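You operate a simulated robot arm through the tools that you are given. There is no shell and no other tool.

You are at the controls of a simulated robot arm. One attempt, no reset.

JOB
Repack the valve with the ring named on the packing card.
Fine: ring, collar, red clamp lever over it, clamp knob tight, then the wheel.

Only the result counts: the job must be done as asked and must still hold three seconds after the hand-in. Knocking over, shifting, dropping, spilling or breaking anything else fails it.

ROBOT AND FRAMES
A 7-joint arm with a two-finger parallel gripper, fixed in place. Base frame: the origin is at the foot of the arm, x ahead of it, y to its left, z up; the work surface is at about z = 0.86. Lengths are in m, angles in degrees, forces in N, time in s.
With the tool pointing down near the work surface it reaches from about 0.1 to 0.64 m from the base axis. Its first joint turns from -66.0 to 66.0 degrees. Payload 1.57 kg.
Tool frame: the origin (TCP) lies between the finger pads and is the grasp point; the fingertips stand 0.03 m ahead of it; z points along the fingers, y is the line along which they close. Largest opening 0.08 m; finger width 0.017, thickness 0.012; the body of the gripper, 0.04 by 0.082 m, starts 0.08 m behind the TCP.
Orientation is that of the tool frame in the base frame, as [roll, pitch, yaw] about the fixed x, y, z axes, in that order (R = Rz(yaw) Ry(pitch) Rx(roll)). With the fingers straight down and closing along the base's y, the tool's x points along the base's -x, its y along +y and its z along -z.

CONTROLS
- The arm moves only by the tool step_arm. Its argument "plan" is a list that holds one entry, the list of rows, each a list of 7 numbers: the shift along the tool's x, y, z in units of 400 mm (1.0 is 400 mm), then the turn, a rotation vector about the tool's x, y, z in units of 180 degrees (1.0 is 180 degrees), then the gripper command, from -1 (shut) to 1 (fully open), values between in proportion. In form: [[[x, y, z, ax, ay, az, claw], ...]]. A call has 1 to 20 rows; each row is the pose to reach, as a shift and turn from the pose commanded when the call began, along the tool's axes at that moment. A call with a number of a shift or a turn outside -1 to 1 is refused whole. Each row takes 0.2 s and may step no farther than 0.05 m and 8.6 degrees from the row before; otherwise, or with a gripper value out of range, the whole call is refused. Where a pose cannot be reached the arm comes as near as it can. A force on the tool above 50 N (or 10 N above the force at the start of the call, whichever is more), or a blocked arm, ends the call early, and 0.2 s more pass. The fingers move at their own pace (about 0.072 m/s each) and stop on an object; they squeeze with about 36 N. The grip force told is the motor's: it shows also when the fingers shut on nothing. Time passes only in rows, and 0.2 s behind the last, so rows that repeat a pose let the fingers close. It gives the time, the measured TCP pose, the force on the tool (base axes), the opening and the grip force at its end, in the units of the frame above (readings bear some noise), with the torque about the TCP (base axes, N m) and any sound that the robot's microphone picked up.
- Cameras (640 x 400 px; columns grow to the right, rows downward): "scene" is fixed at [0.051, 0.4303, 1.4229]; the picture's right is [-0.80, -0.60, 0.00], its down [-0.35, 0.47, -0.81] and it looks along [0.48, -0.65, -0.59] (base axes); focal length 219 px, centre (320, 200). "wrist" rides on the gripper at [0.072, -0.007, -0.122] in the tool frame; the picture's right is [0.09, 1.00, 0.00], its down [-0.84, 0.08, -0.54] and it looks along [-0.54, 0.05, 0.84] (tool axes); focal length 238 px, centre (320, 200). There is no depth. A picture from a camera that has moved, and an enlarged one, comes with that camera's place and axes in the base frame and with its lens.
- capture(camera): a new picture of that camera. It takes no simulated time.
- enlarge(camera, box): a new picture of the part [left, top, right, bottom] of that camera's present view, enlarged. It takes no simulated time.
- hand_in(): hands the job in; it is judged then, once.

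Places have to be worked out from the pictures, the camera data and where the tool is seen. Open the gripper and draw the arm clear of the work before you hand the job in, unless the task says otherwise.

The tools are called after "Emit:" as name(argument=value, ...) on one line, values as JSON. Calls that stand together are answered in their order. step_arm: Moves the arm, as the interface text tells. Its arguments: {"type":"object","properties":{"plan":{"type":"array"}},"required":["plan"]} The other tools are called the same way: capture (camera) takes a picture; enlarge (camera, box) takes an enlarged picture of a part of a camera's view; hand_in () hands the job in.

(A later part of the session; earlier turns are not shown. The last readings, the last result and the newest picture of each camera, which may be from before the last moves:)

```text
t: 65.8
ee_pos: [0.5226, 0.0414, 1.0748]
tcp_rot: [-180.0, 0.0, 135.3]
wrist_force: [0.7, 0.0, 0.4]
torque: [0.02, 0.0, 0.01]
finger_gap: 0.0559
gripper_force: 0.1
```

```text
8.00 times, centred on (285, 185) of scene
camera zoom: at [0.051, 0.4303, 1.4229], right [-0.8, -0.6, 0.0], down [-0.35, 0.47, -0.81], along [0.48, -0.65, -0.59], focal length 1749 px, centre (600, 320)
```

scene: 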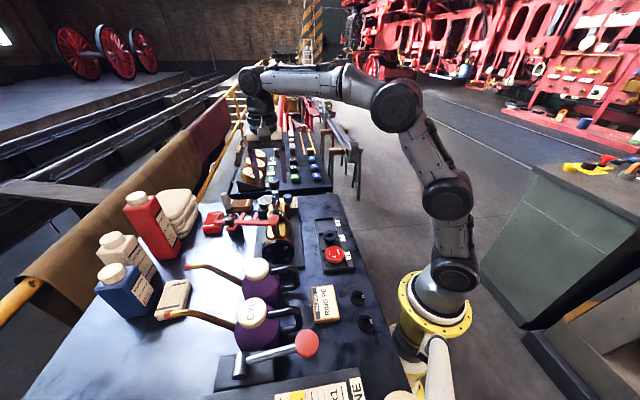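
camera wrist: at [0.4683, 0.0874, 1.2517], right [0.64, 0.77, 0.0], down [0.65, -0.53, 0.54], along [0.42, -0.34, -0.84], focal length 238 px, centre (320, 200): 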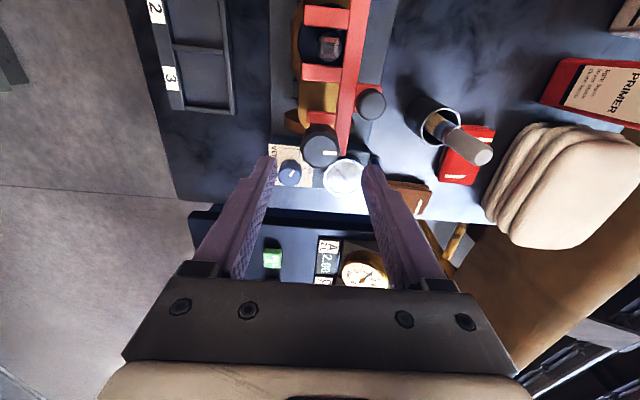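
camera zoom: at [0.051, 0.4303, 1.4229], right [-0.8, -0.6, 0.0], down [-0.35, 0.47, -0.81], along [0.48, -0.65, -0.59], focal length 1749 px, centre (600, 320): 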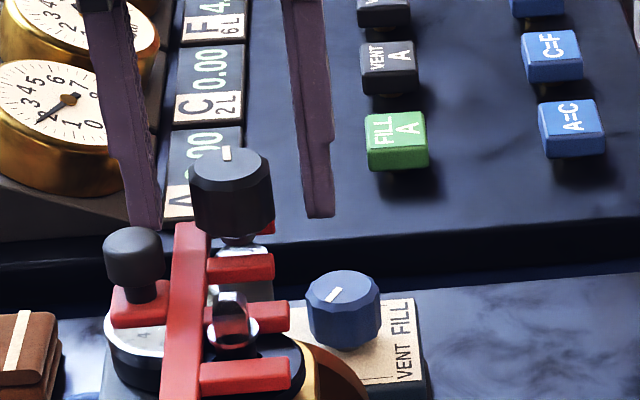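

The mark has moved 90° clockwise, so the knob turned as intended. I'm well centred on the knob axis now; I grip and turn another ~84°.

Emit:
step_arm(plan=[[[0, 0, 0, 0, 0, 0, 0.1], [0, 0, 0, 0, 0, 0, -0.3], [0, 0, 0, 0, 0, 0, -1], [0, 0, 0, 0, 0, 0, -1], [0, 0, 0, 0, 0, 0.0333, -1], [0, 0, 0, 0, 0, 0.0667, -1], [0, 0, 0, 0, 0, 0.1, -1], [0, 0, 0, 0, 0, 0.1333, -1], [0, 0, 0, 0, 0, 0.1667, -1], [0, 0, 0, 0, 0, 0.2, -1], [0, 0, 0, 0, 0, 0.2333, -1], [0, 0, 0, 0, 0, 0.2667, -1], [0, 0, 0, 0, 0, 0.3, -1], [0, 0, 0, 0, 0, 0.3333, -1], [0, 0, 0, 0, 0, 0.3667, -1], [0, 0, 0, 0, 0, 0.4, -1], [0, 0, 0, 0, 0, 0.4333, -1], [0, 0, 0, 0, 0, 0.4667, -1]]])

Emit:
enlarge(camera="wrist", box=[250, 110, 390, 220])

Emit:
enlarge(camera="scene", box=[260, 160, 310, 210])

```text
t: 69.6
ee_pos: [0.5237, 0.0431, 1.0748]
tcp_rot: [179.9, 0.0, 51.0]
wrist_force: [-6.6, 4.3, 11.3]
torque: [-0.64, 0.8, 0.02]
finger_gap: 0.0314
gripper_force: 40.4
```

```text
3.64 times, centred on (320, 165) of wrist
camera zoom: at [0.5629, 0.103, 1.1976], right [0.83, -0.55, 0.0], down [-0.47, -0.7, 0.54], along [-0.3, -0.45, -0.84], focal length 867 px, centre (320, 327)
```

zoom: 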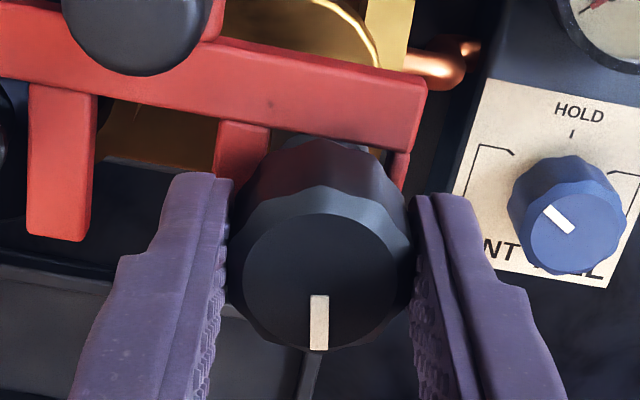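

```text
8.00 times, centred on (285, 185) of scene
camera zoom: at [0.0506, 0.4304, 1.4229], right [-0.8, -0.6, 0.0], down [-0.35, 0.47, -0.81], along [0.48, -0.65, -0.58], focal length 1749 px, centre (600, 320)
```

zoom: 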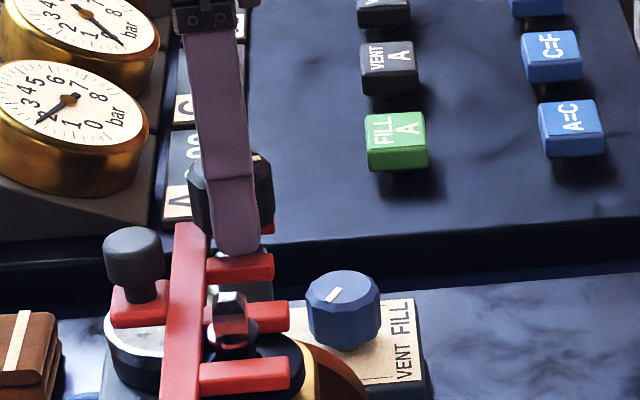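

174° in total with no resistance yet. I re-grip for a third stroke.

Emit:
step_arm(plan=[[[0, 0, 0, 0, 0, 0, -0.1], [0, 0, 0, 0, 0, 0, 0.2], [0, 0, 0, 0, 0, 0, 0.4], [0, 0, 0, 0, 0, 0, 0.4], [0, 0, 0, 0, 0, -0.0433, 0.4], [0, 0, 0, 0, 0, -0.0867, 0.4], [0, 0, 0, 0, 0, -0.13, 0.4], [0, 0, 0, 0, 0, -0.1733, 0.4], [0, 0, 0, 0, 0, -0.2167, 0.4], [0, 0, 0, 0, 0, -0.26, 0.4], [0, 0, 0, 0, 0, -0.3033, 0.4], [0, 0, 0, 0, 0, -0.3467, 0.4], [0, 0, 0, 0, 0, -0.39, 0.4], [0, 0, 0, 0, 0, -0.4333, 0.4], [0, 0, 0, 0, 0, -0.4667, 0.4], [0, 0, 0, 0, 0, -0.4667, 0.4]]])

Emit:
enlarge(camera="wrist", box=[250, 110, 390, 220])

Emit:
enlarge(camera="scene", box=[260, 160, 310, 210])

```text
t: 73.0
ee_pos: [0.5229, 0.043, 1.0735]
tcp_rot: [-179.9, 0.0, 135.3]
wrist_force: [-0.1, -0.7, 0.1]
torque: [-0.01, 0.03, -0.01]
finger_gap: 0.0563
gripper_force: 0.1
```

```text
3.64 times, centred on (320, 165) of wrist
camera zoom: at [0.4674, 0.0891, 1.1967], right [0.64, 0.77, 0.0], down [0.65, -0.53, 0.54], along [0.42, -0.34, -0.84], focal length 867 px, centre (320, 327)
```

zoom: 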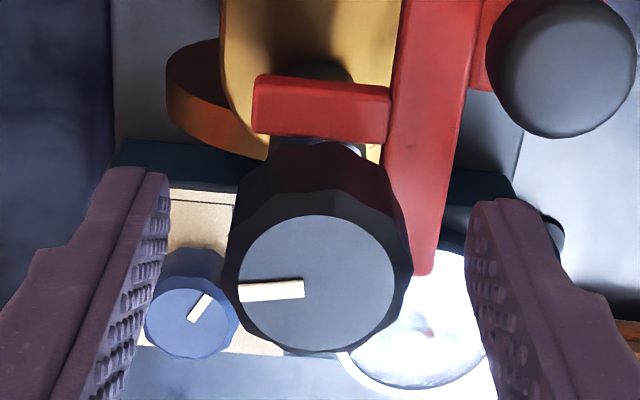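

```text
8.00 times, centred on (285, 185) of scene
camera zoom: at [0.051, 0.4303, 1.4229], right [-0.8, -0.6, 0.0], down [-0.35, 0.47, -0.81], along [0.48, -0.65, -0.59], focal length 1749 px, centre (600, 320)
```

zoom: 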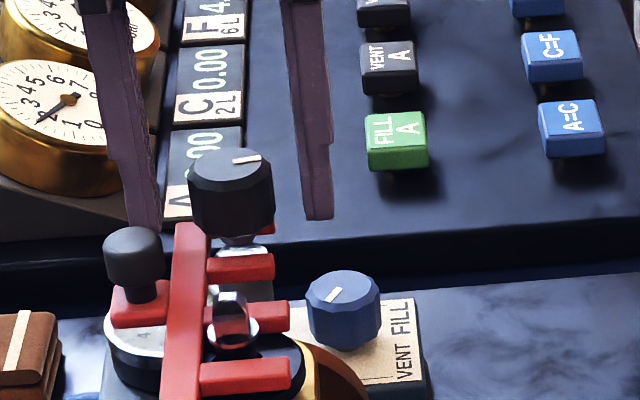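

Emit:
step_arm(plan=[[[0, 0, 0, 0, 0, 0, 0.1], [0, 0, 0, 0, 0, 0, -0.3], [0, 0, 0, 0, 0, 0, -1], [0, 0, 0, 0, 0, 0, -1], [0, 0, 0, 0, 0, 0.0333, -1], [0, 0, 0, 0, 0, 0.0667, -1], [0, 0, 0, 0, 0, 0.1, -1], [0, 0, 0, 0, 0, 0.1333, -1], [0, 0, 0, 0, 0, 0.1667, -1], [0, 0, 0, 0, 0, 0.2, -1], [0, 0, 0, 0, 0, 0.2333, -1], [0, 0, 0, 0, 0, 0.2667, -1], [0, 0, 0, 0, 0, 0.3, -1], [0, 0, 0, 0, 0, 0.3333, -1], [0, 0, 0, 0, 0, 0.3667, -1], [0, 0, 0, 0, 0, 0.4, -1], [0, 0, 0, 0, 0, 0.4333, -1], [0, 0, 0, 0, 0, 0.4667, -1]]])

Emit:
enlarge(camera="wrist", box=[250, 110, 390, 220])

Emit:
enlarge(camera="scene", box=[260, 160, 310, 210])

```text
t: 76.8
ee_pos: [0.5232, 0.0428, 1.0738]
tcp_rot: [-179.9, 0.1, 51.1]
wrist_force: [-10.8, 4.2, -4.5]
torque: [0.04, -0.15, 0.7]
finger_gap: 0.0315
gripper_force: 40.3
```

```text
3.64 times, centred on (320, 165) of wrist
camera zoom: at [0.5633, 0.1026, 1.1966], right [0.83, -0.55, 0.0], down [-0.46, -0.7, 0.54], along [-0.3, -0.45, -0.84], focal length 867 px, centre (320, 327)
```

zoom: 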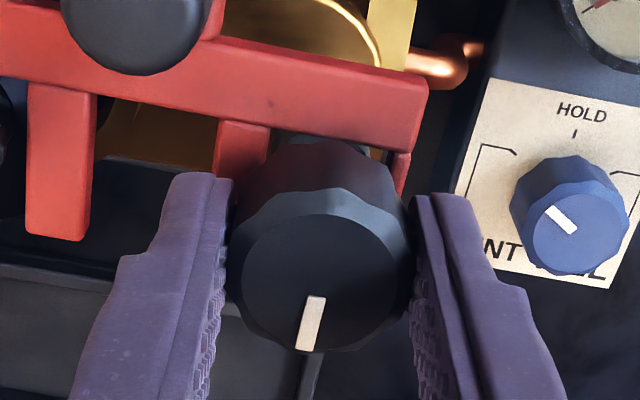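

```text
8.00 times, centred on (285, 185) of scene
camera zoom: at [0.0507, 0.4304, 1.4229], right [-0.8, -0.6, 0.0], down [-0.35, 0.47, -0.81], along [0.48, -0.65, -0.58], focal length 1749 px, centre (600, 320)
```

zoom: 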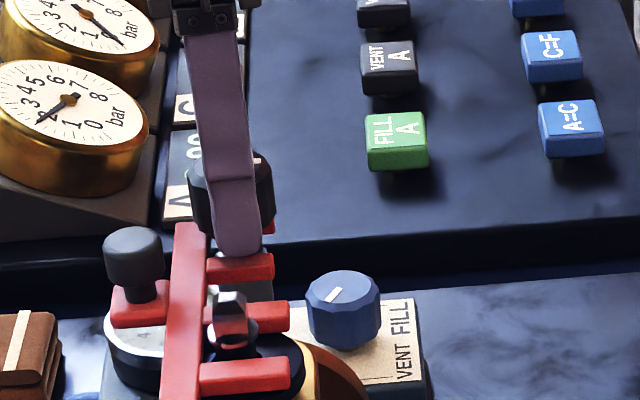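

Torque has risen to 0.7 N·m and the fingers now slip round the knob, whose mark stays at about 222°. So it has hit its tight stop after roughly 180°. I do one short confirming stroke: re-grip and try 24° more.

Emit:
step_arm(plan=[[[0, 0, 0, 0, 0, 0, -0.1], [0, 0, 0, 0, 0, 0, 0.2], [0, 0, 0, 0, 0, 0, 0.4], [0, 0, 0, 0, 0, -0.0433, 0.4], [0, 0, 0, 0, 0, -0.0867, 0.4], [0, 0, 0, 0, 0, -0.13, 0.4], [0, 0, 0, 0, 0, -0.1733, 0.4], [0, 0, 0, 0, 0, -0.2167, 0.4], [0, 0, 0, 0, 0, -0.26, 0.4], [0, 0, 0, 0, 0, -0.26, 0.0], [0, 0, 0, 0, 0, -0.26, -0.4], [0, 0, 0, 0, 0, -0.26, -1], [0, 0, 0, 0, 0, -0.26, -1], [0, 0, 0, 0, 0, -0.2267, -1], [0, 0, 0, 0, 0, -0.1933, -1], [0, 0, 0, 0, 0, -0.16, -1], [0, 0, 0, 0, 0, -0.1267, -1]]])

Emit:
enlarge(camera="wrist", box=[250, 110, 390, 220])

Emit:
enlarge(camera="scene", box=[260, 160, 310, 210])

```text
t: 80.4
ee_pos: [0.5238, 0.0433, 1.0745]
tcp_rot: [-179.8, 0.1, 73.9]
wrist_force: [-10.6, -0.7, 2.6]
torque: [0.04, 0.04, 0.27]
finger_gap: 0.0313
gripper_force: 39.9
```

```text
3.64 times, centred on (320, 165) of wrist
camera zoom: at [0.537, 0.114, 1.1974], right [0.98, -0.19, 0.0], down [-0.16, -0.83, 0.54], along [-0.1, -0.53, -0.84], focal length 867 px, centre (320, 327)
```

zoom: 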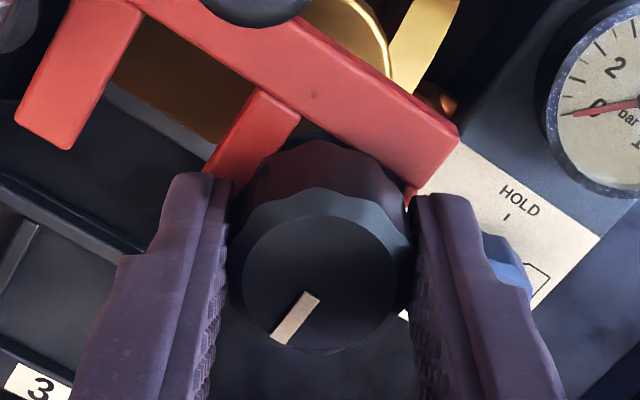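

```text
8.00 times, centred on (285, 185) of scene
camera zoom: at [0.0506, 0.4302, 1.4229], right [-0.8, -0.6, 0.0], down [-0.35, 0.47, -0.81], along [0.48, -0.65, -0.58], focal length 1749 px, centre (600, 320)
```

zoom: 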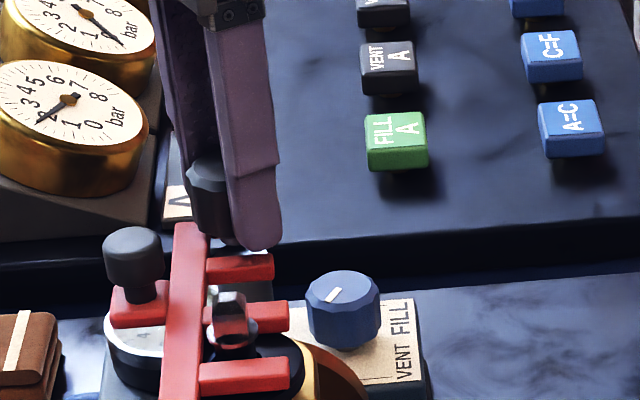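

I open, rotate the open fingers back to the same viewing pose (yaw 135°) and compare the index mark with before.

Emit:
step_arm(plan=[[[0, 0, 0, 0, 0, 0, -0.1], [0, 0, 0, 0, 0, 0, 0.2], [0, 0, 0, 0, 0, 0, 0.4], [0, 0, 0, 0, 0, -0.0433, 0.4], [0, 0, 0, 0, 0, -0.0867, 0.4], [0, 0, 0, 0, 0, -0.13, 0.4], [0, 0, 0, 0, 0, -0.1733, 0.4], [0, 0, 0, 0, 0, -0.2167, 0.4], [0, 0, 0, 0, 0, -0.26, 0.4], [0, 0, 0, 0, 0, -0.3033, 0.4], [0, 0, 0, 0, 0, -0.34, 0.4], [0, 0, 0, 0, 0, -0.34, 0.4]]])

Emit:
enlarge(camera="wrist", box=[250, 110, 390, 220])

Emit:
enlarge(camera="scene", box=[268, 170, 298, 200])

```text
t: 83.0
ee_pos: [0.5237, 0.0424, 1.0746]
tcp_rot: [-179.9, 0.0, 135.3]
wrist_force: [-0.1, -0.2, 1.1]
torque: [-0.03, 0.03, 0.02]
finger_gap: 0.0562
gripper_force: 0.0
```

```text
3.64 times, centred on (320, 165) of wrist
camera zoom: at [0.4671, 0.0886, 1.1968], right [0.64, 0.77, 0.0], down [0.65, -0.53, 0.54], along [0.42, -0.34, -0.84], focal length 867 px, centre (320, 327)
```

zoom: 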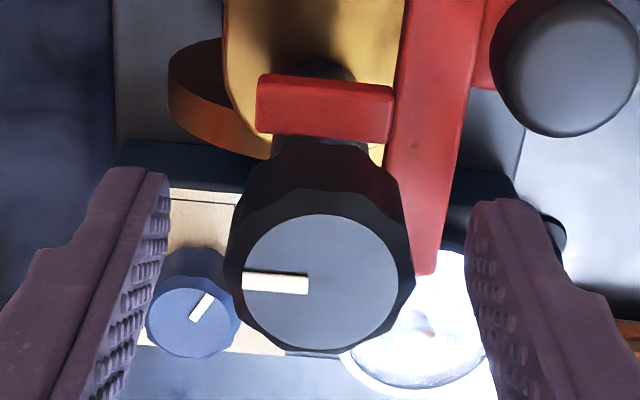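

```text
13.33 times, centred on (283, 185) of scene
camera zoom: at [0.051, 0.4303, 1.4229], right [-0.8, -0.6, 0.0], down [-0.35, 0.47, -0.81], along [0.48, -0.65, -0.59], focal length 2915 px, centre (813, 400)
```

zoom: 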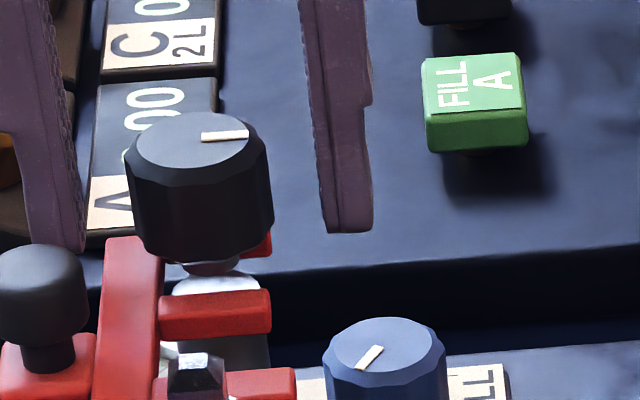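

The mark moved only a few more degrees to exactly opposite its start (180° turned), then the knob held against full grip torque, so the clamp knob is tight. I rise clear and go look at the wheel.

Emit:
step_arm(plan=[[[0, 0, -0.1, 0, 0, 0, 0.6], [0, 0, -0.2, 0, 0, 0, 1], [0, -0.1, -0.2, 0, 0, 0, 1], [0.0, -0.2, -0.2, 0, 0, 0, 1], [0.05, -0.3, -0.2, 0, 0, 0, 1], [0.12, -0.36, -0.2, 0, 0, 0, 1], [0.2, -0.42, -0.2, 0, 0, 0, 1], [0.3, -0.42, -0.2, 0, 0, 0, 1], [0.4, -0.42, -0.2, 0, 0, 0, 1], [0.4, -0.42, -0.12, 0, 0, 0, 1], [0.4, -0.42, -0.12, 0, 0, 0, 1]]])

Emit:
capture(camera="wrist")

Emit:
enlarge(camera="scene", box=[245, 160, 315, 240])

```text
t: 85.4
ee_pos: [0.2936, 0.0352, 1.1225]
tcp_rot: [180.0, 0.0, 135.2]
wrist_force: [-0.7, 0.7, -0.7]
torque: [-0.02, -0.06, 0.01]
finger_gap: 0.08
gripper_force: 0.2
```

```text
taken
camera wrist: at [0.2375, 0.0811, 1.2451], right [0.64, 0.77, 0.0], down [0.65, -0.54, 0.54], along [0.42, -0.35, -0.84], focal length 238 px, centre (320, 200)
```

wrist: 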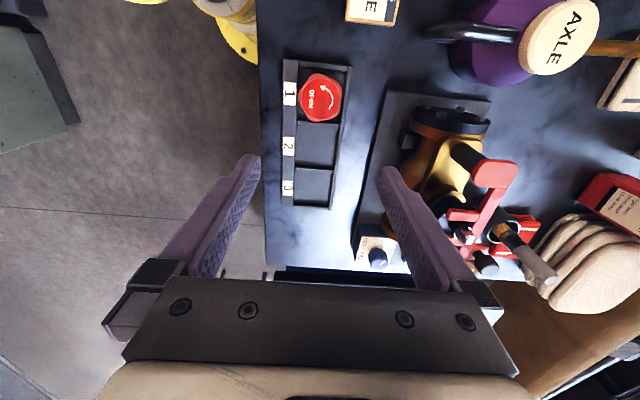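

```text
5.00 times, centred on (280, 200) of scene
camera zoom: at [0.051, 0.4303, 1.4229], right [-0.8, -0.6, 0.0], down [-0.35, 0.47, -0.81], along [0.48, -0.65, -0.59], focal length 1093 px, centre (520, 200)
```

zoom: 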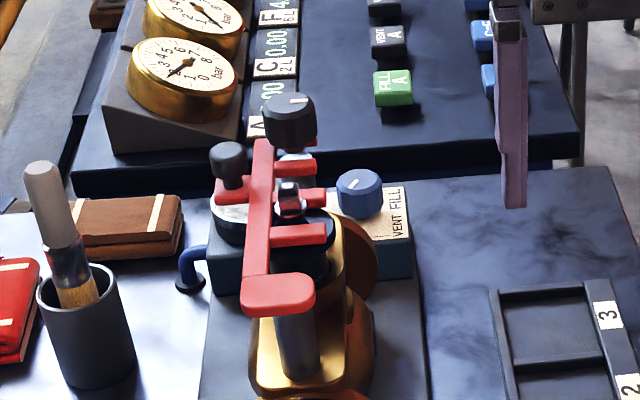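

Emit:
enlarge(camera="wrist", box=[280, 50, 360, 140])

Emit:
enlarge(camera="scene", box=[315, 235, 365, 275])

```text
4.44 times, centred on (320, 95) of wrist
camera zoom: at [0.2375, 0.0811, 1.2451], right [0.64, 0.77, 0.0], down [0.65, -0.54, 0.54], along [0.42, -0.35, -0.84], focal length 1059 px, centre (320, 667)
```

zoom: 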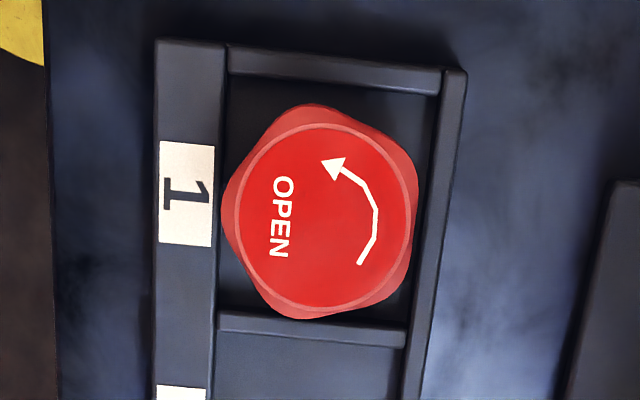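

```text
10.00 times, centred on (340, 255) of scene
camera zoom: at [0.051, 0.4303, 1.4229], right [-0.8, -0.6, 0.0], down [-0.35, 0.47, -0.81], along [0.48, -0.65, -0.59], focal length 2186 px, centre (120, -350)
```

zoom: 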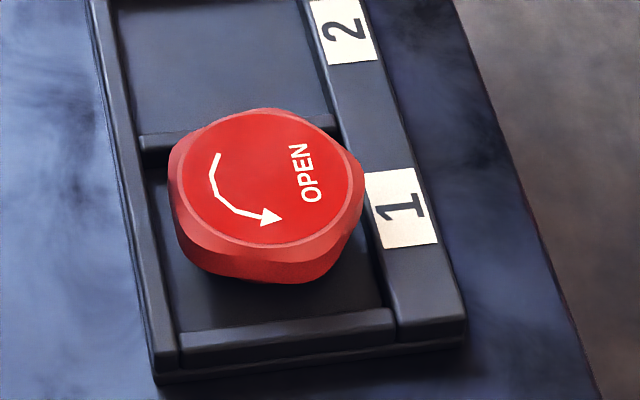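

Emit:
enlarge(camera="wrist", box=[295, 68, 350, 124])

Emit:
enlarge(camera="scene", box=[320, 240, 350, 270])

```text
7.14 times, centred on (322, 96) of wrist
camera zoom: at [0.2375, 0.0811, 1.2451], right [0.64, 0.77, 0.0], down [0.65, -0.54, 0.54], along [0.42, -0.35, -0.84], focal length 1702 px, centre (302, 943)
```

zoom: 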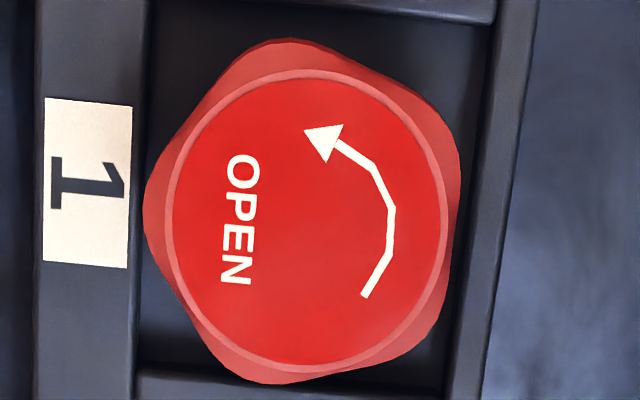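

```text
13.33 times, centred on (335, 255) of scene
camera zoom: at [0.051, 0.4303, 1.4229], right [-0.8, -0.6, 0.0], down [-0.35, 0.47, -0.81], along [0.48, -0.65, -0.59], focal length 2915 px, centre (120, -533)
```

zoom: 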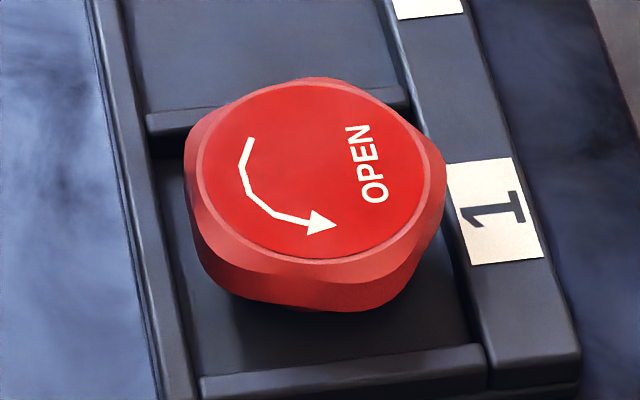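

The wheel is a five-lobed knob about 0.060 m across with its OPEN text along the table axis. That matches the stem's square, so I keep yaw 135° throughout. I descend to just above it for a precise check.

Emit:
step_arm(plan=[[[0.0202, 0.0008, 0.1, 0, 0, 0, 1], [0.0202, 0.0008, 0.2, 0, 0, 0, 1], [0.0202, 0.0008, 0.3, 0, 0, 0, 1], [0.0202, 0.0008, 0.4, 0, 0, 0, 1], [0.0202, 0.0008, 0.462, 0, 0, 0, 1], [0.0202, 0.0008, 0.462, 0, 0, 0, 1]]])

Emit:
enlarge(camera="wrist", box=[240, 110, 400, 220])

Emit:
enlarge(camera="scene", box=[305, 220, 365, 280])

```text
t: 86.8
ee_pos: [0.2859, 0.0399, 0.9377]
tcp_rot: [-179.8, 0.0, 135.2]
wrist_force: [-0.2, -0.3, -0.3]
torque: [0.01, -0.01, 0.0]
finger_gap: 0.0799
gripper_force: 0.0
```

```text
3.64 times, centred on (320, 165) of wrist
camera zoom: at [0.2293, 0.0868, 1.0601], right [0.64, 0.77, 0.0], down [0.65, -0.54, 0.54], along [0.42, -0.35, -0.84], focal length 867 px, centre (320, 327)
```

zoom: 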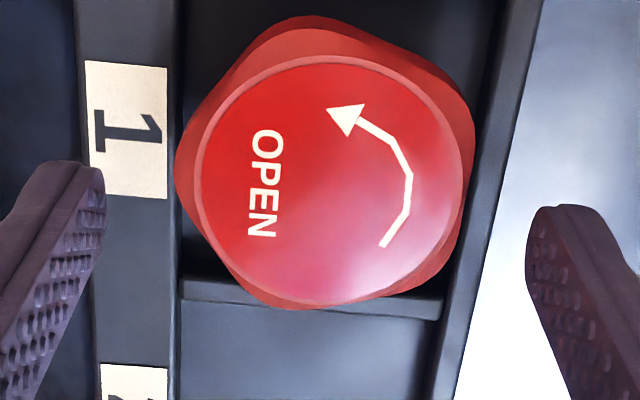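

```text
6.67 times, centred on (335, 250) of scene
camera zoom: at [0.051, 0.4303, 1.4229], right [-0.8, -0.6, 0.0], down [-0.35, 0.47, -0.81], along [0.48, -0.65, -0.59], focal length 1457 px, centre (220, -133)
```

zoom: 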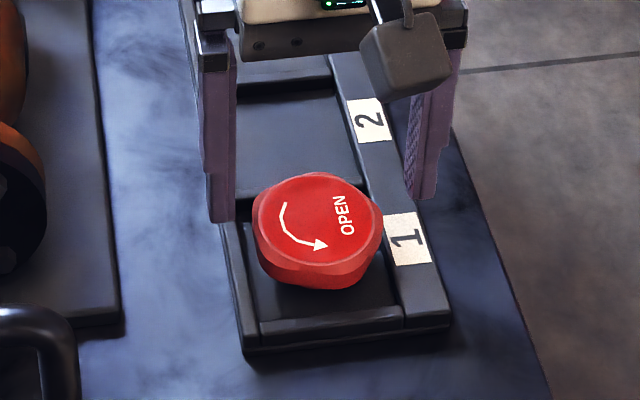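

The wheel is centred in tool x; I nudge 1.5 mm in +y and descend to TCP z ≈ 0.910, keeping the tips above the tray walls. Then I grip.

Emit:
step_arm(plan=[[[0, 0.0038, 0.035, 0, 0, 0, 1], [0, 0.0038, 0.07, 0, 0, 0, 1], [0, 0.0038, 0.07, 0, 0, 0, 1], [0, 0.0038, 0.07, 0, 0, 0, 0.8], [0, 0.0038, 0.07, 0, 0, 0, 0.6], [0, 0.0038, 0.07, 0, 0, 0, 0.4], [0, 0.0038, 0.07, 0, 0, 0, 0.0], [0, 0.0038, 0.07, 0, 0, 0, -1], [0, 0.0038, 0.07, 0, 0, 0, -1]]])

Emit:
enlarge(camera="wrist", box=[240, 110, 400, 220])

Emit:
enlarge(camera="scene", box=[305, 220, 365, 280])

```text
t: 88.8
ee_pos: [0.2864, 0.0412, 0.9092]
tcp_rot: [179.9, 0.0, 135.2]
wrist_force: [-0.5, 0.2, -1.1]
torque: [-0.04, -0.01, -0.02]
finger_gap: 0.0593
gripper_force: 36.2
```

```text
3.64 times, centred on (320, 165) of wrist
camera zoom: at [0.231, 0.0874, 1.0332], right [0.64, 0.77, 0.0], down [0.65, -0.54, 0.54], along [0.42, -0.35, -0.84], focal length 867 px, centre (320, 327)
```

zoom: 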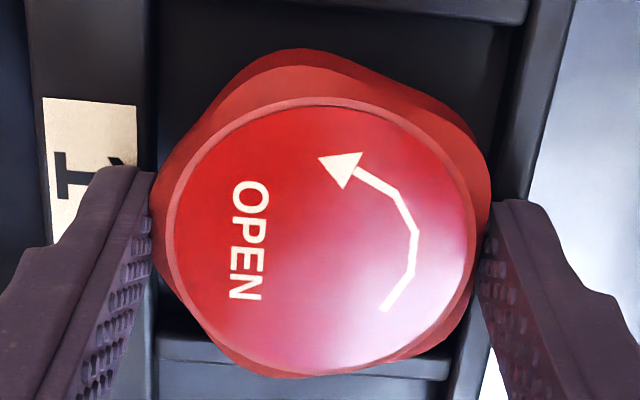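

```text
6.67 times, centred on (335, 250) of scene
camera zoom: at [0.051, 0.4303, 1.4229], right [-0.8, -0.6, 0.0], down [-0.35, 0.47, -0.81], along [0.48, -0.65, -0.59], focal length 1457 px, centre (220, -133)
```

zoom: 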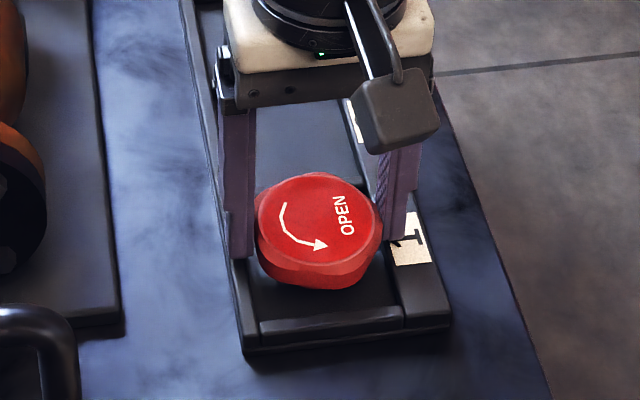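

The wheel is gripped (0.0593 m), its text within 3° of the stem's square orientation. I lift straight up and carry it above the stem.

Emit:
step_arm(plan=[[[0, 0, -0.04, 0, 0, 0, -1], [0, 0, -0.13, 0, 0, 0, -1], [0, 0, -0.24, 0, 0, 0, -1], [0, 0, -0.36, 0, 0, 0, -1], [0, 0, -0.48, 0, 0, 0, -1], [0, 0, -0.6, 0, 0, 0, -1], [-0.0489, 0.084, -0.6, 0, 0, 0, -1], [-0.0979, 0.1681, -0.6, 0, 0, 0, -1], [-0.1468, 0.2521, -0.6, 0, 0, 0, -1], [-0.1958, 0.3362, -0.6, 0, 0, 0, -1], [-0.2447, 0.4202, -0.6, 0, 0, 0, -1], [-0.2447, 0.4202, -0.6, 0, 0, 0, -1], [-0.2447, 0.4202, -0.6, 0, 0, 0, -1]]])

Emit:
enlarge(camera="wrist", box=[240, 60, 400, 200])

Emit:
enlarge(camera="scene", box=[255, 150, 325, 230])

```text
t: 91.6
ee_pos: [0.4759, 0.094, 1.1516]
tcp_rot: [179.9, 0.0, 135.1]
wrist_force: [-0.2, -0.1, -3.1]
torque: [0.0, 0.0, -0.02]
finger_gap: 0.0596
gripper_force: 35.9
```

```text
2.86 times, centred on (320, 130) of wrist
camera zoom: at [0.4193, 0.1395, 1.2731], right [0.64, 0.77, 0.0], down [0.65, -0.54, 0.54], along [0.42, -0.35, -0.84], focal length 681 px, centre (320, 400)
```

zoom: 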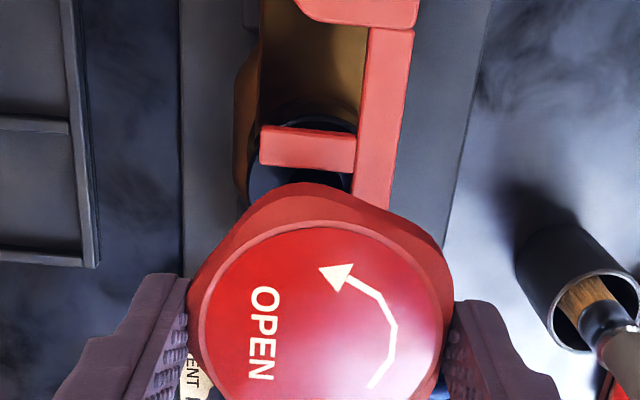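

```text
5.00 times, centred on (290, 190) of scene
camera zoom: at [0.051, 0.4303, 1.4229], right [-0.8, -0.6, 0.0], down [-0.35, 0.47, -0.81], along [0.48, -0.65, -0.59], focal length 1093 px, centre (470, 250)
```

zoom: 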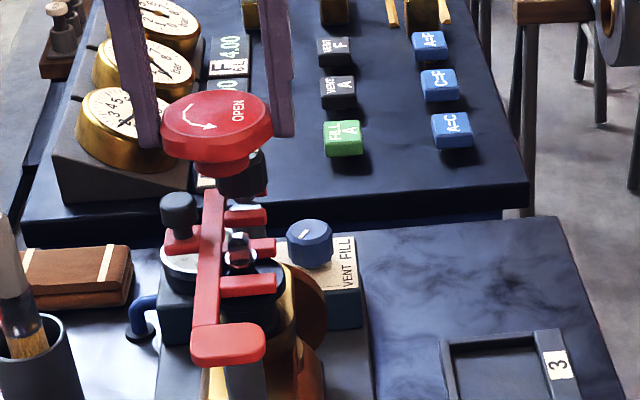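

The wheel is over the stem, about 1–2 mm too far in +q. I correct that, descend to just above the stem top and inspect the hub-to-stem alignment.

Emit:
step_arm(plan=[[[-0.0025, -0.0045, 0.02, 0, 0, 0, -1], [-0.0025, -0.0045, 0.05, 0, 0, 0, -1], [-0.0025, -0.0045, 0.075, 0, 0, 0, -1], [-0.0025, -0.0045, 0.075, 0, 0, 0, -1], [-0.0025, -0.0045, 0.075, 0, 0, 0, -1]]])

Emit:
enlarge(camera="wrist", box=[260, 100, 380, 210])

Emit:
enlarge(camera="scene", box=[265, 175, 305, 215])

```text
t: 92.8
ee_pos: [0.4744, 0.0904, 1.1197]
tcp_rot: [180.0, 0.0, 135.2]
wrist_force: [-0.1, 0.6, -2.7]
torque: [-0.02, 0.0, -0.03]
finger_gap: 0.0591
gripper_force: 36.1
```

```text
3.64 times, centred on (320, 155) of wrist
camera zoom: at [0.4187, 0.1366, 1.2423], right [0.64, 0.77, 0.0], down [0.65, -0.54, 0.54], along [0.42, -0.35, -0.84], focal length 867 px, centre (320, 364)
```

zoom: 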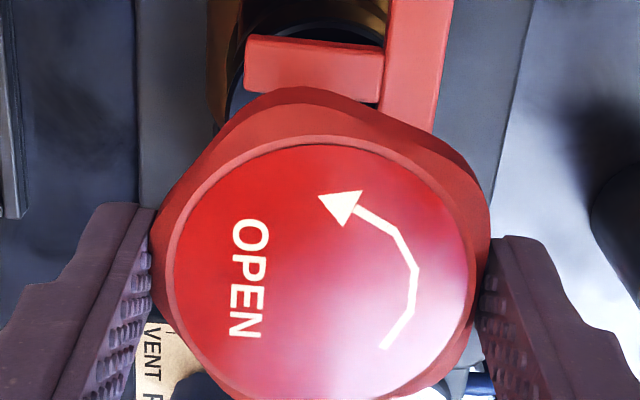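

```text
10.00 times, centred on (285, 195) of scene
camera zoom: at [0.051, 0.4303, 1.4229], right [-0.8, -0.6, 0.0], down [-0.35, 0.47, -0.81], along [0.48, -0.65, -0.59], focal length 2186 px, centre (670, 250)
```

zoom: 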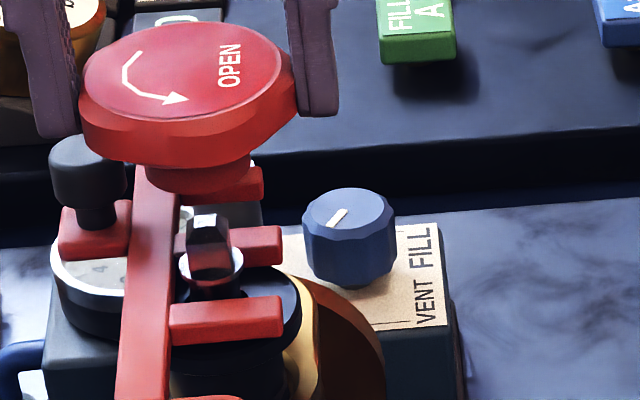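

Emit:
enlarge(camera="scene", box=[268, 175, 293, 205])

Emit:
enlarge(camera="scene", box=[270, 188, 290, 208])

```text
13.33 times, centred on (280, 190) of scene
camera zoom: at [0.051, 0.4303, 1.4229], right [-0.8, -0.6, 0.0], down [-0.35, 0.47, -0.81], along [0.48, -0.65, -0.59], focal length 2915 px, centre (847, 333)
```

zoom: 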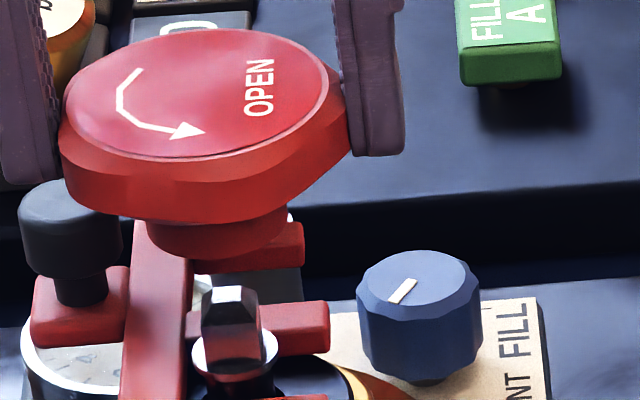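

```text
16.00 times, centred on (280, 198) of scene
camera zoom: at [0.051, 0.4303, 1.4229], right [-0.8, -0.6, 0.0], down [-0.35, 0.47, -0.81], along [0.48, -0.65, -0.59], focal length 3498 px, centre (960, 232)
```

zoom: 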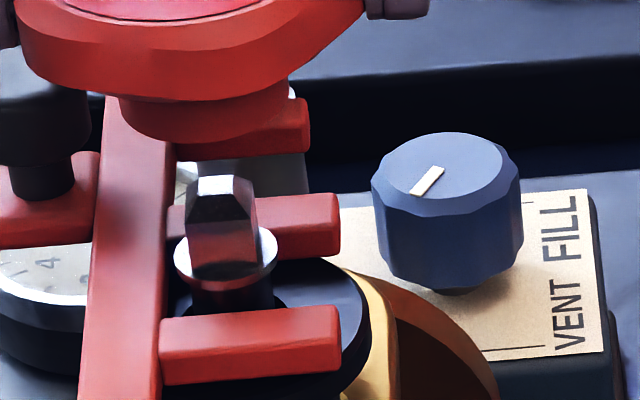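

The hub and stem axes agree within about 0.5 mm laterally. I descend slowly to engage the square's tapered tip.

Emit:
step_arm(plan=[[[0.001, 0, 0.012, 0, 0, 0, -1], [0.001, 0, 0.024, 0, 0, 0, -1], [0.001, 0, 0.036, 0, 0, 0, -1], [0.001, 0, 0.046, 0, 0, 0, -1], [0.001, 0, 0.046, 0, 0, 0, -1]]])

Emit:
enlarge(camera="scene", box=[268, 180, 298, 210])

Emit:
enlarge(camera="wrist", box=[260, 100, 380, 210])

```text
t: 94.0
ee_pos: [0.4737, 0.0905, 1.101]
tcp_rot: [180.0, 0.1, 135.3]
wrist_force: [0.4, -0.3, -2.9]
torque: [-0.01, -0.01, -0.04]
finger_gap: 0.0593
gripper_force: 35.9
```

```text
13.33 times, centred on (283, 195) of scene
camera zoom: at [0.051, 0.4303, 1.4229], right [-0.8, -0.6, 0.0], down [-0.35, 0.47, -0.81], along [0.48, -0.65, -0.59], focal length 2915 px, centre (813, 267)
```

zoom: 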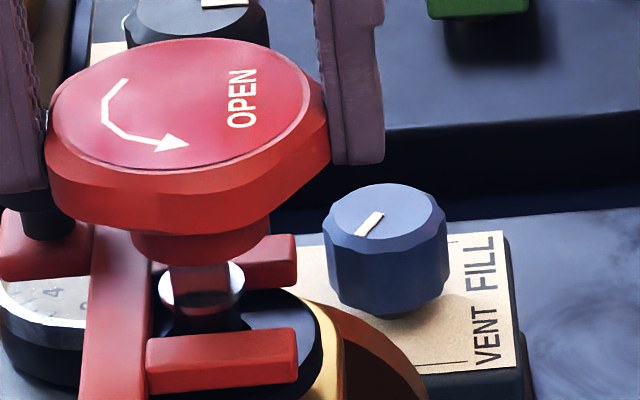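

```text
3.64 times, centred on (320, 155) of wrist
camera zoom: at [0.4173, 0.1362, 1.2234], right [0.64, 0.77, 0.0], down [0.65, -0.54, 0.54], along [0.42, -0.35, -0.84], focal length 867 px, centre (320, 364)
```

zoom: 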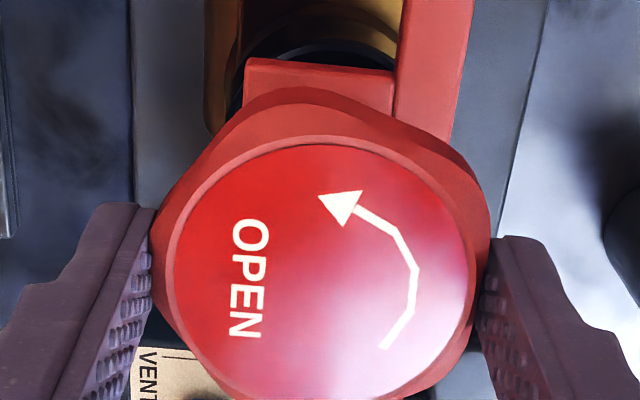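

Scene and TCP readings both say the hub drifted about 1.4 mm toward -q, so I correct that and keep descending.

Emit:
step_arm(plan=[[[0, 0.0035, 0, 0, 0, 0, -1], [0, 0.0035, 0, 0, 0, 0, -1], [0, 0.0035, 0, 0, 0, 0, -1], [0, 0.0035, 0.006, 0, 0, 0, -1], [0, 0.0035, 0.012, 0, 0, 0, -1], [0, 0.0035, 0.018, 0, 0, 0, -1], [0, 0.0035, 0.018, 0, 0, 0, -1]]])

Emit:
enlarge(camera="scene", box=[268, 180, 298, 210])

Emit:
enlarge(camera="wrist", box=[260, 100, 380, 210])

```text
t: 95.6
ee_pos: [0.4746, 0.0926, 1.0929]
tcp_rot: [-179.9, 0.0, 135.2]
wrist_force: [1.2, -2.0, -4.5]
torque: [-0.1, -0.06, 0.05]
finger_gap: 0.0593
gripper_force: 36.2
```

```text
13.33 times, centred on (283, 195) of scene
camera zoom: at [0.0511, 0.4302, 1.4229], right [-0.8, -0.6, 0.0], down [-0.35, 0.47, -0.81], along [0.48, -0.65, -0.59], focal length 2915 px, centre (813, 267)
```

zoom: 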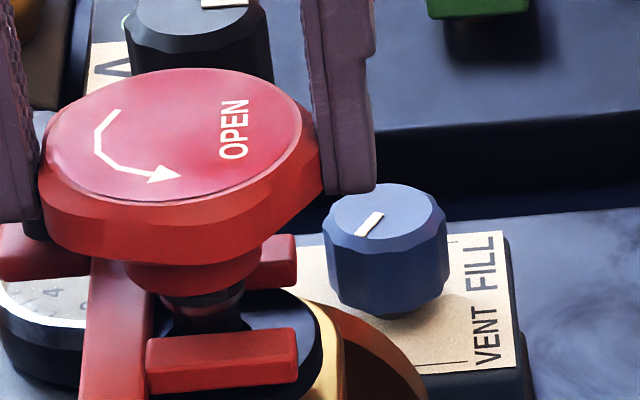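

```text
3.64 times, centred on (320, 155) of wrist
camera zoom: at [0.4191, 0.1383, 1.2161], right [0.64, 0.77, 0.0], down [0.65, -0.53, 0.54], along [0.42, -0.35, -0.84], focal length 867 px, centre (320, 364)
```

zoom: 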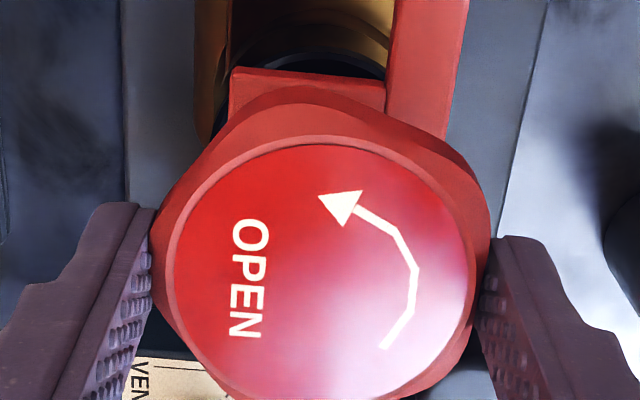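

The hub is now around the square with almost no force. I lower a few more millimetres to seat it on the shoulder.

Emit:
step_arm(plan=[[[0, -0.001, 0.004, 0, 0, 0, -1], [0, -0.001, 0.008, 0, 0, 0, -1], [0, -0.001, 0.012, 0, 0, 0, -1], [0, -0.001, 0.012, 0, 0, 0, -1]]])

Emit:
enlarge(camera="scene", box=[268, 180, 298, 210])

```text
t: 96.6
ee_pos: [0.4764, 0.0929, 1.0882]
tcp_rot: [-179.9, 0.0, 135.3]
wrist_force: [-1.5, -2.6, -1.5]
torque: [-0.07, 0.07, 0.04]
finger_gap: 0.0592
gripper_force: 36.1
```

```text
13.33 times, centred on (283, 195) of scene
camera zoom: at [0.051, 0.4302, 1.4229], right [-0.8, -0.6, 0.0], down [-0.35, 0.47, -0.81], along [0.48, -0.65, -0.59], focal length 2915 px, centre (813, 267)
```

zoom: 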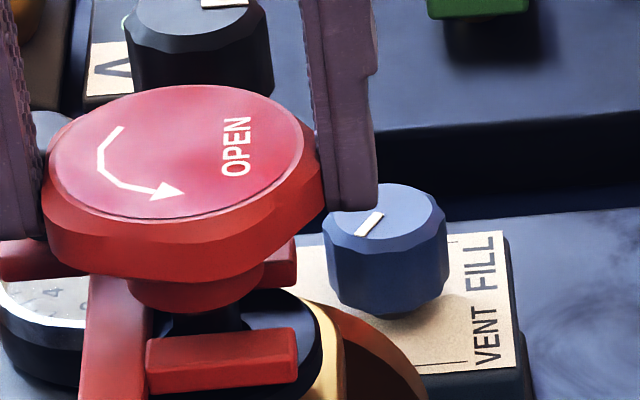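

Emit:
step_arm(plan=[[[0, 0, 0.004, 0, 0, 0, -1], [0, 0, 0.008, 0, 0, 0, -1], [0, 0, 0.011, 0, 0, 0, -1], [0, 0, 0.011, 0, 0, 0, -1]]])

Emit:
enlarge(camera="scene", box=[268, 180, 298, 210])

Emit:
enlarge(camera="wrist", box=[240, 80, 400, 220])

```text
t: 97.6
ee_pos: [0.4754, 0.0924, 1.0848]
tcp_rot: [179.9, 0.0, 135.2]
wrist_force: [-2.9, -0.4, 2.7]
torque: [0.0, 0.16, -0.01]
finger_gap: 0.0594
gripper_force: 36.1
```

```text
13.33 times, centred on (283, 195) of scene
camera zoom: at [0.0508, 0.4303, 1.4229], right [-0.8, -0.6, 0.0], down [-0.35, 0.47, -0.81], along [0.48, -0.65, -0.59], focal length 2915 px, centre (813, 267)
```

zoom: 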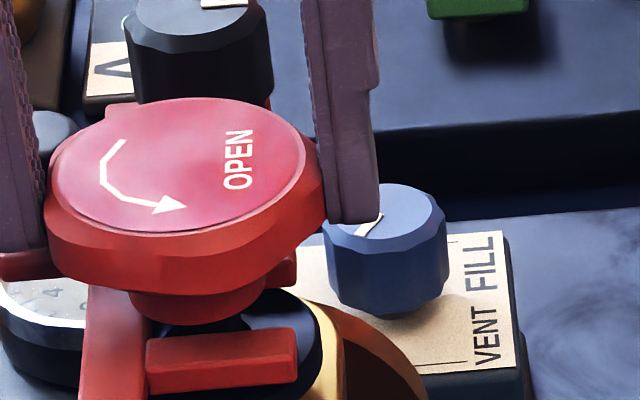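

```text
2.86 times, centred on (320, 150) of wrist
camera zoom: at [0.4189, 0.1379, 1.2081], right [0.64, 0.77, 0.0], down [0.65, -0.54, 0.54], along [0.42, -0.34, -0.84], focal length 681 px, centre (320, 343)
```

zoom: 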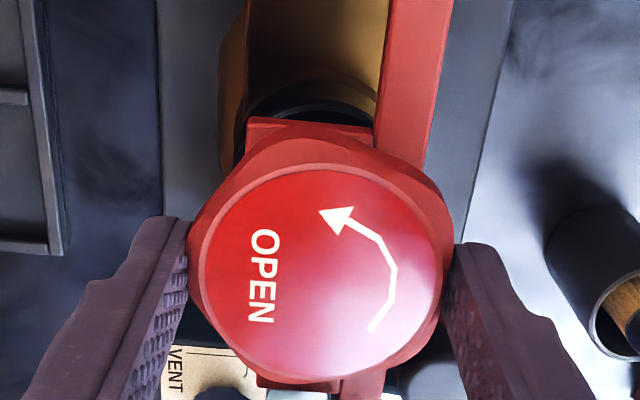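

Contact begins at z ≈ 1.086, which puts the hub bottom at shoulder height (≈1.037). I press 1.5 mm more to confirm it is seated.

Emit:
step_arm(plan=[[[0, 0, 0.002, 0, 0, 0, -1], [0, 0, 0.004, 0, 0, 0, -1], [0, 0, 0.004, 0, 0, 0, -1]]])

Emit:
enlarge(camera="scene", box=[268, 185, 293, 210])

```text
t: 98.4
ee_pos: [0.4739, 0.092, 1.0856]
tcp_rot: [179.7, 0.2, 135.2]
wrist_force: [-6.8, 2.0, 22.1]
torque: [0.05, 0.45, 0.03]
finger_gap: 0.0592
gripper_force: 36.8
```

```text
16.00 times, centred on (280, 198) of scene
camera zoom: at [0.0504, 0.4303, 1.4229], right [-0.8, -0.6, 0.0], down [-0.35, 0.47, -0.81], along [0.48, -0.65, -0.58], focal length 3498 px, centre (952, 240)
```

zoom: 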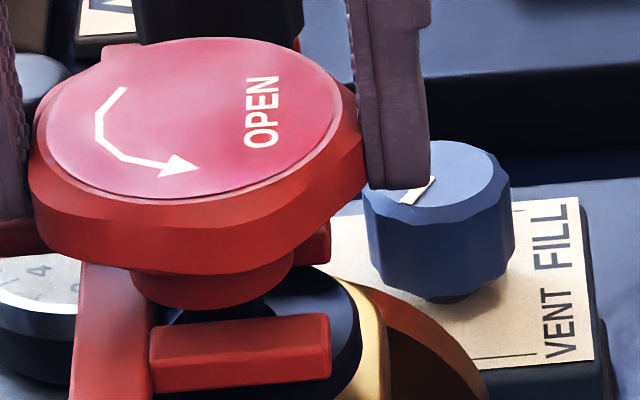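

The wheel is firmly seated: 22 N vertical with no further travel. I relax the push, open the fingers and lift straight off.

Emit:
step_arm(plan=[[[0, 0, -0.004, 0, 0, 0, -1], [0, 0, -0.004, 0, 0, 0, -1], [0, 0, -0.004, 0, 0, 0, 0.55], [0, 0, -0.004, 0, 0, 0, 0.65], [0, 0, -0.004, 0, 0, 0, 0.8], [0, 0, -0.004, 0, 0, 0, 0.8], [0, 0, -0.05, 0, 0, 0, 0.8], [0, 0, -0.12, 0, 0, 0, 0.8], [0, 0, -0.2, 0, 0, 0, 0.8], [0, 0, -0.28, 0, 0, 0, 0.8], [0, 0, -0.28, 0, 0, 0, 0.8]]])

Emit:
capture(camera="wrist")

Emit:
enlarge(camera="scene", box=[250, 165, 320, 235])

Emit:
capture(camera="scene")

```text
t: 100.8
ee_pos: [0.4749, 0.0903, 1.1925]
tcp_rot: [179.9, 0.0, 135.3]
wrist_force: [-0.3, 0.5, -0.5]
torque: [-0.01, -0.03, -0.03]
finger_gap: 0.0722
gripper_force: 0.1
```

```text
taken
camera wrist: at [0.4188, 0.1364, 1.316], right [0.64, 0.77, 0.0], down [0.65, -0.54, 0.54], along [0.42, -0.35, -0.84], focal length 238 px, centre (320, 200)
```

wrist: 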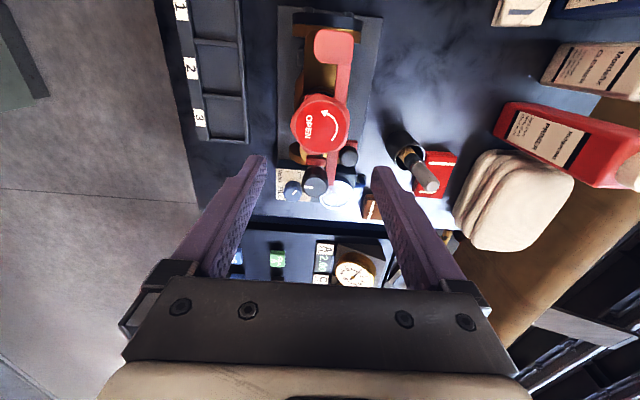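

```text
5.71 times, centred on (285, 200) of scene
camera zoom: at [0.051, 0.4303, 1.4229], right [-0.8, -0.6, 0.0], down [-0.35, 0.47, -0.81], along [0.48, -0.65, -0.59], focal length 1249 px, centre (520, 200)
```

zoom: 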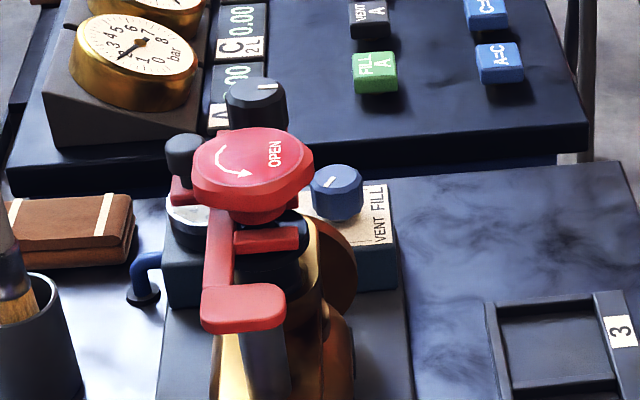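

```text
taken
```

scene: 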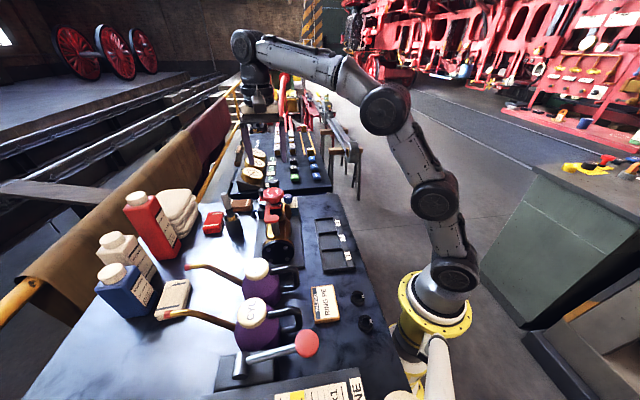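

The wheel stays level on the stem. I check the details: the hub against the shoulder, the lever forks and the knob mark.

Emit:
enlarge(camera="scene", box=[265, 185, 300, 220])

Emit:
enlarge(camera="wrist", box=[270, 70, 380, 210])

Emit:
enlarge(camera="scene", box=[265, 170, 295, 200])

```text
11.43 times, centred on (282, 202) of scene
camera zoom: at [0.051, 0.4303, 1.4229], right [-0.8, -0.6, 0.0], down [-0.35, 0.47, -0.81], along [0.48, -0.65, -0.59], focal length 2498 px, centre (749, 171)
```

zoom: 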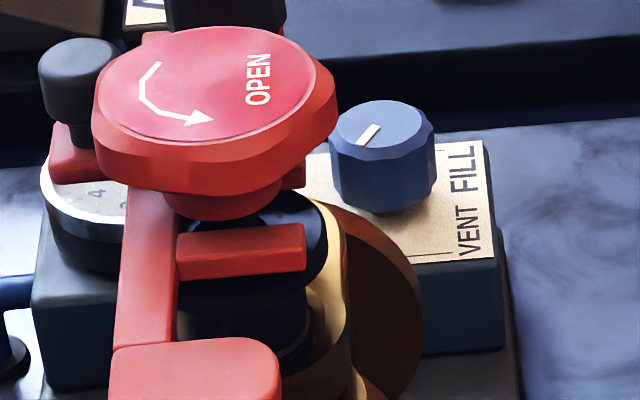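

```text
2.86 times, centred on (325, 140) of wrist
camera zoom: at [0.4188, 0.1364, 1.316], right [0.64, 0.77, 0.0], down [0.65, -0.54, 0.54], along [0.42, -0.35, -0.84], focal length 681 px, centre (306, 371)
```

zoom: 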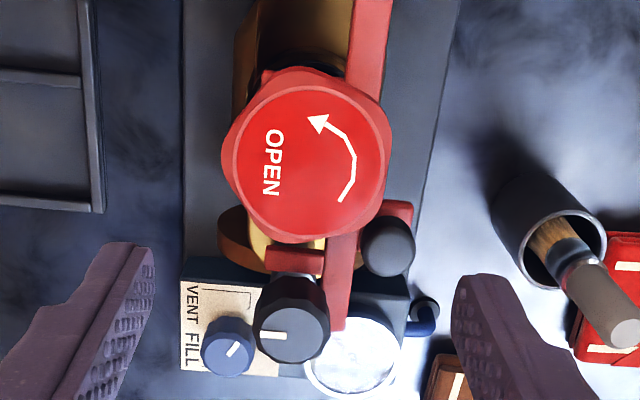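

```text
13.33 times, centred on (280, 185) of scene
camera zoom: at [0.051, 0.4303, 1.4229], right [-0.8, -0.6, 0.0], down [-0.35, 0.47, -0.81], along [0.48, -0.65, -0.59], focal length 2915 px, centre (853, 400)
```

zoom: 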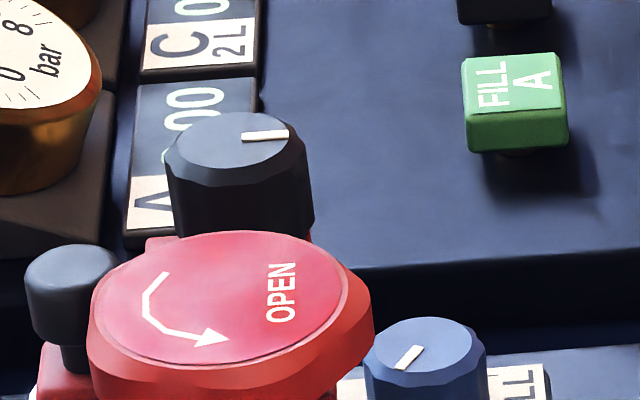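

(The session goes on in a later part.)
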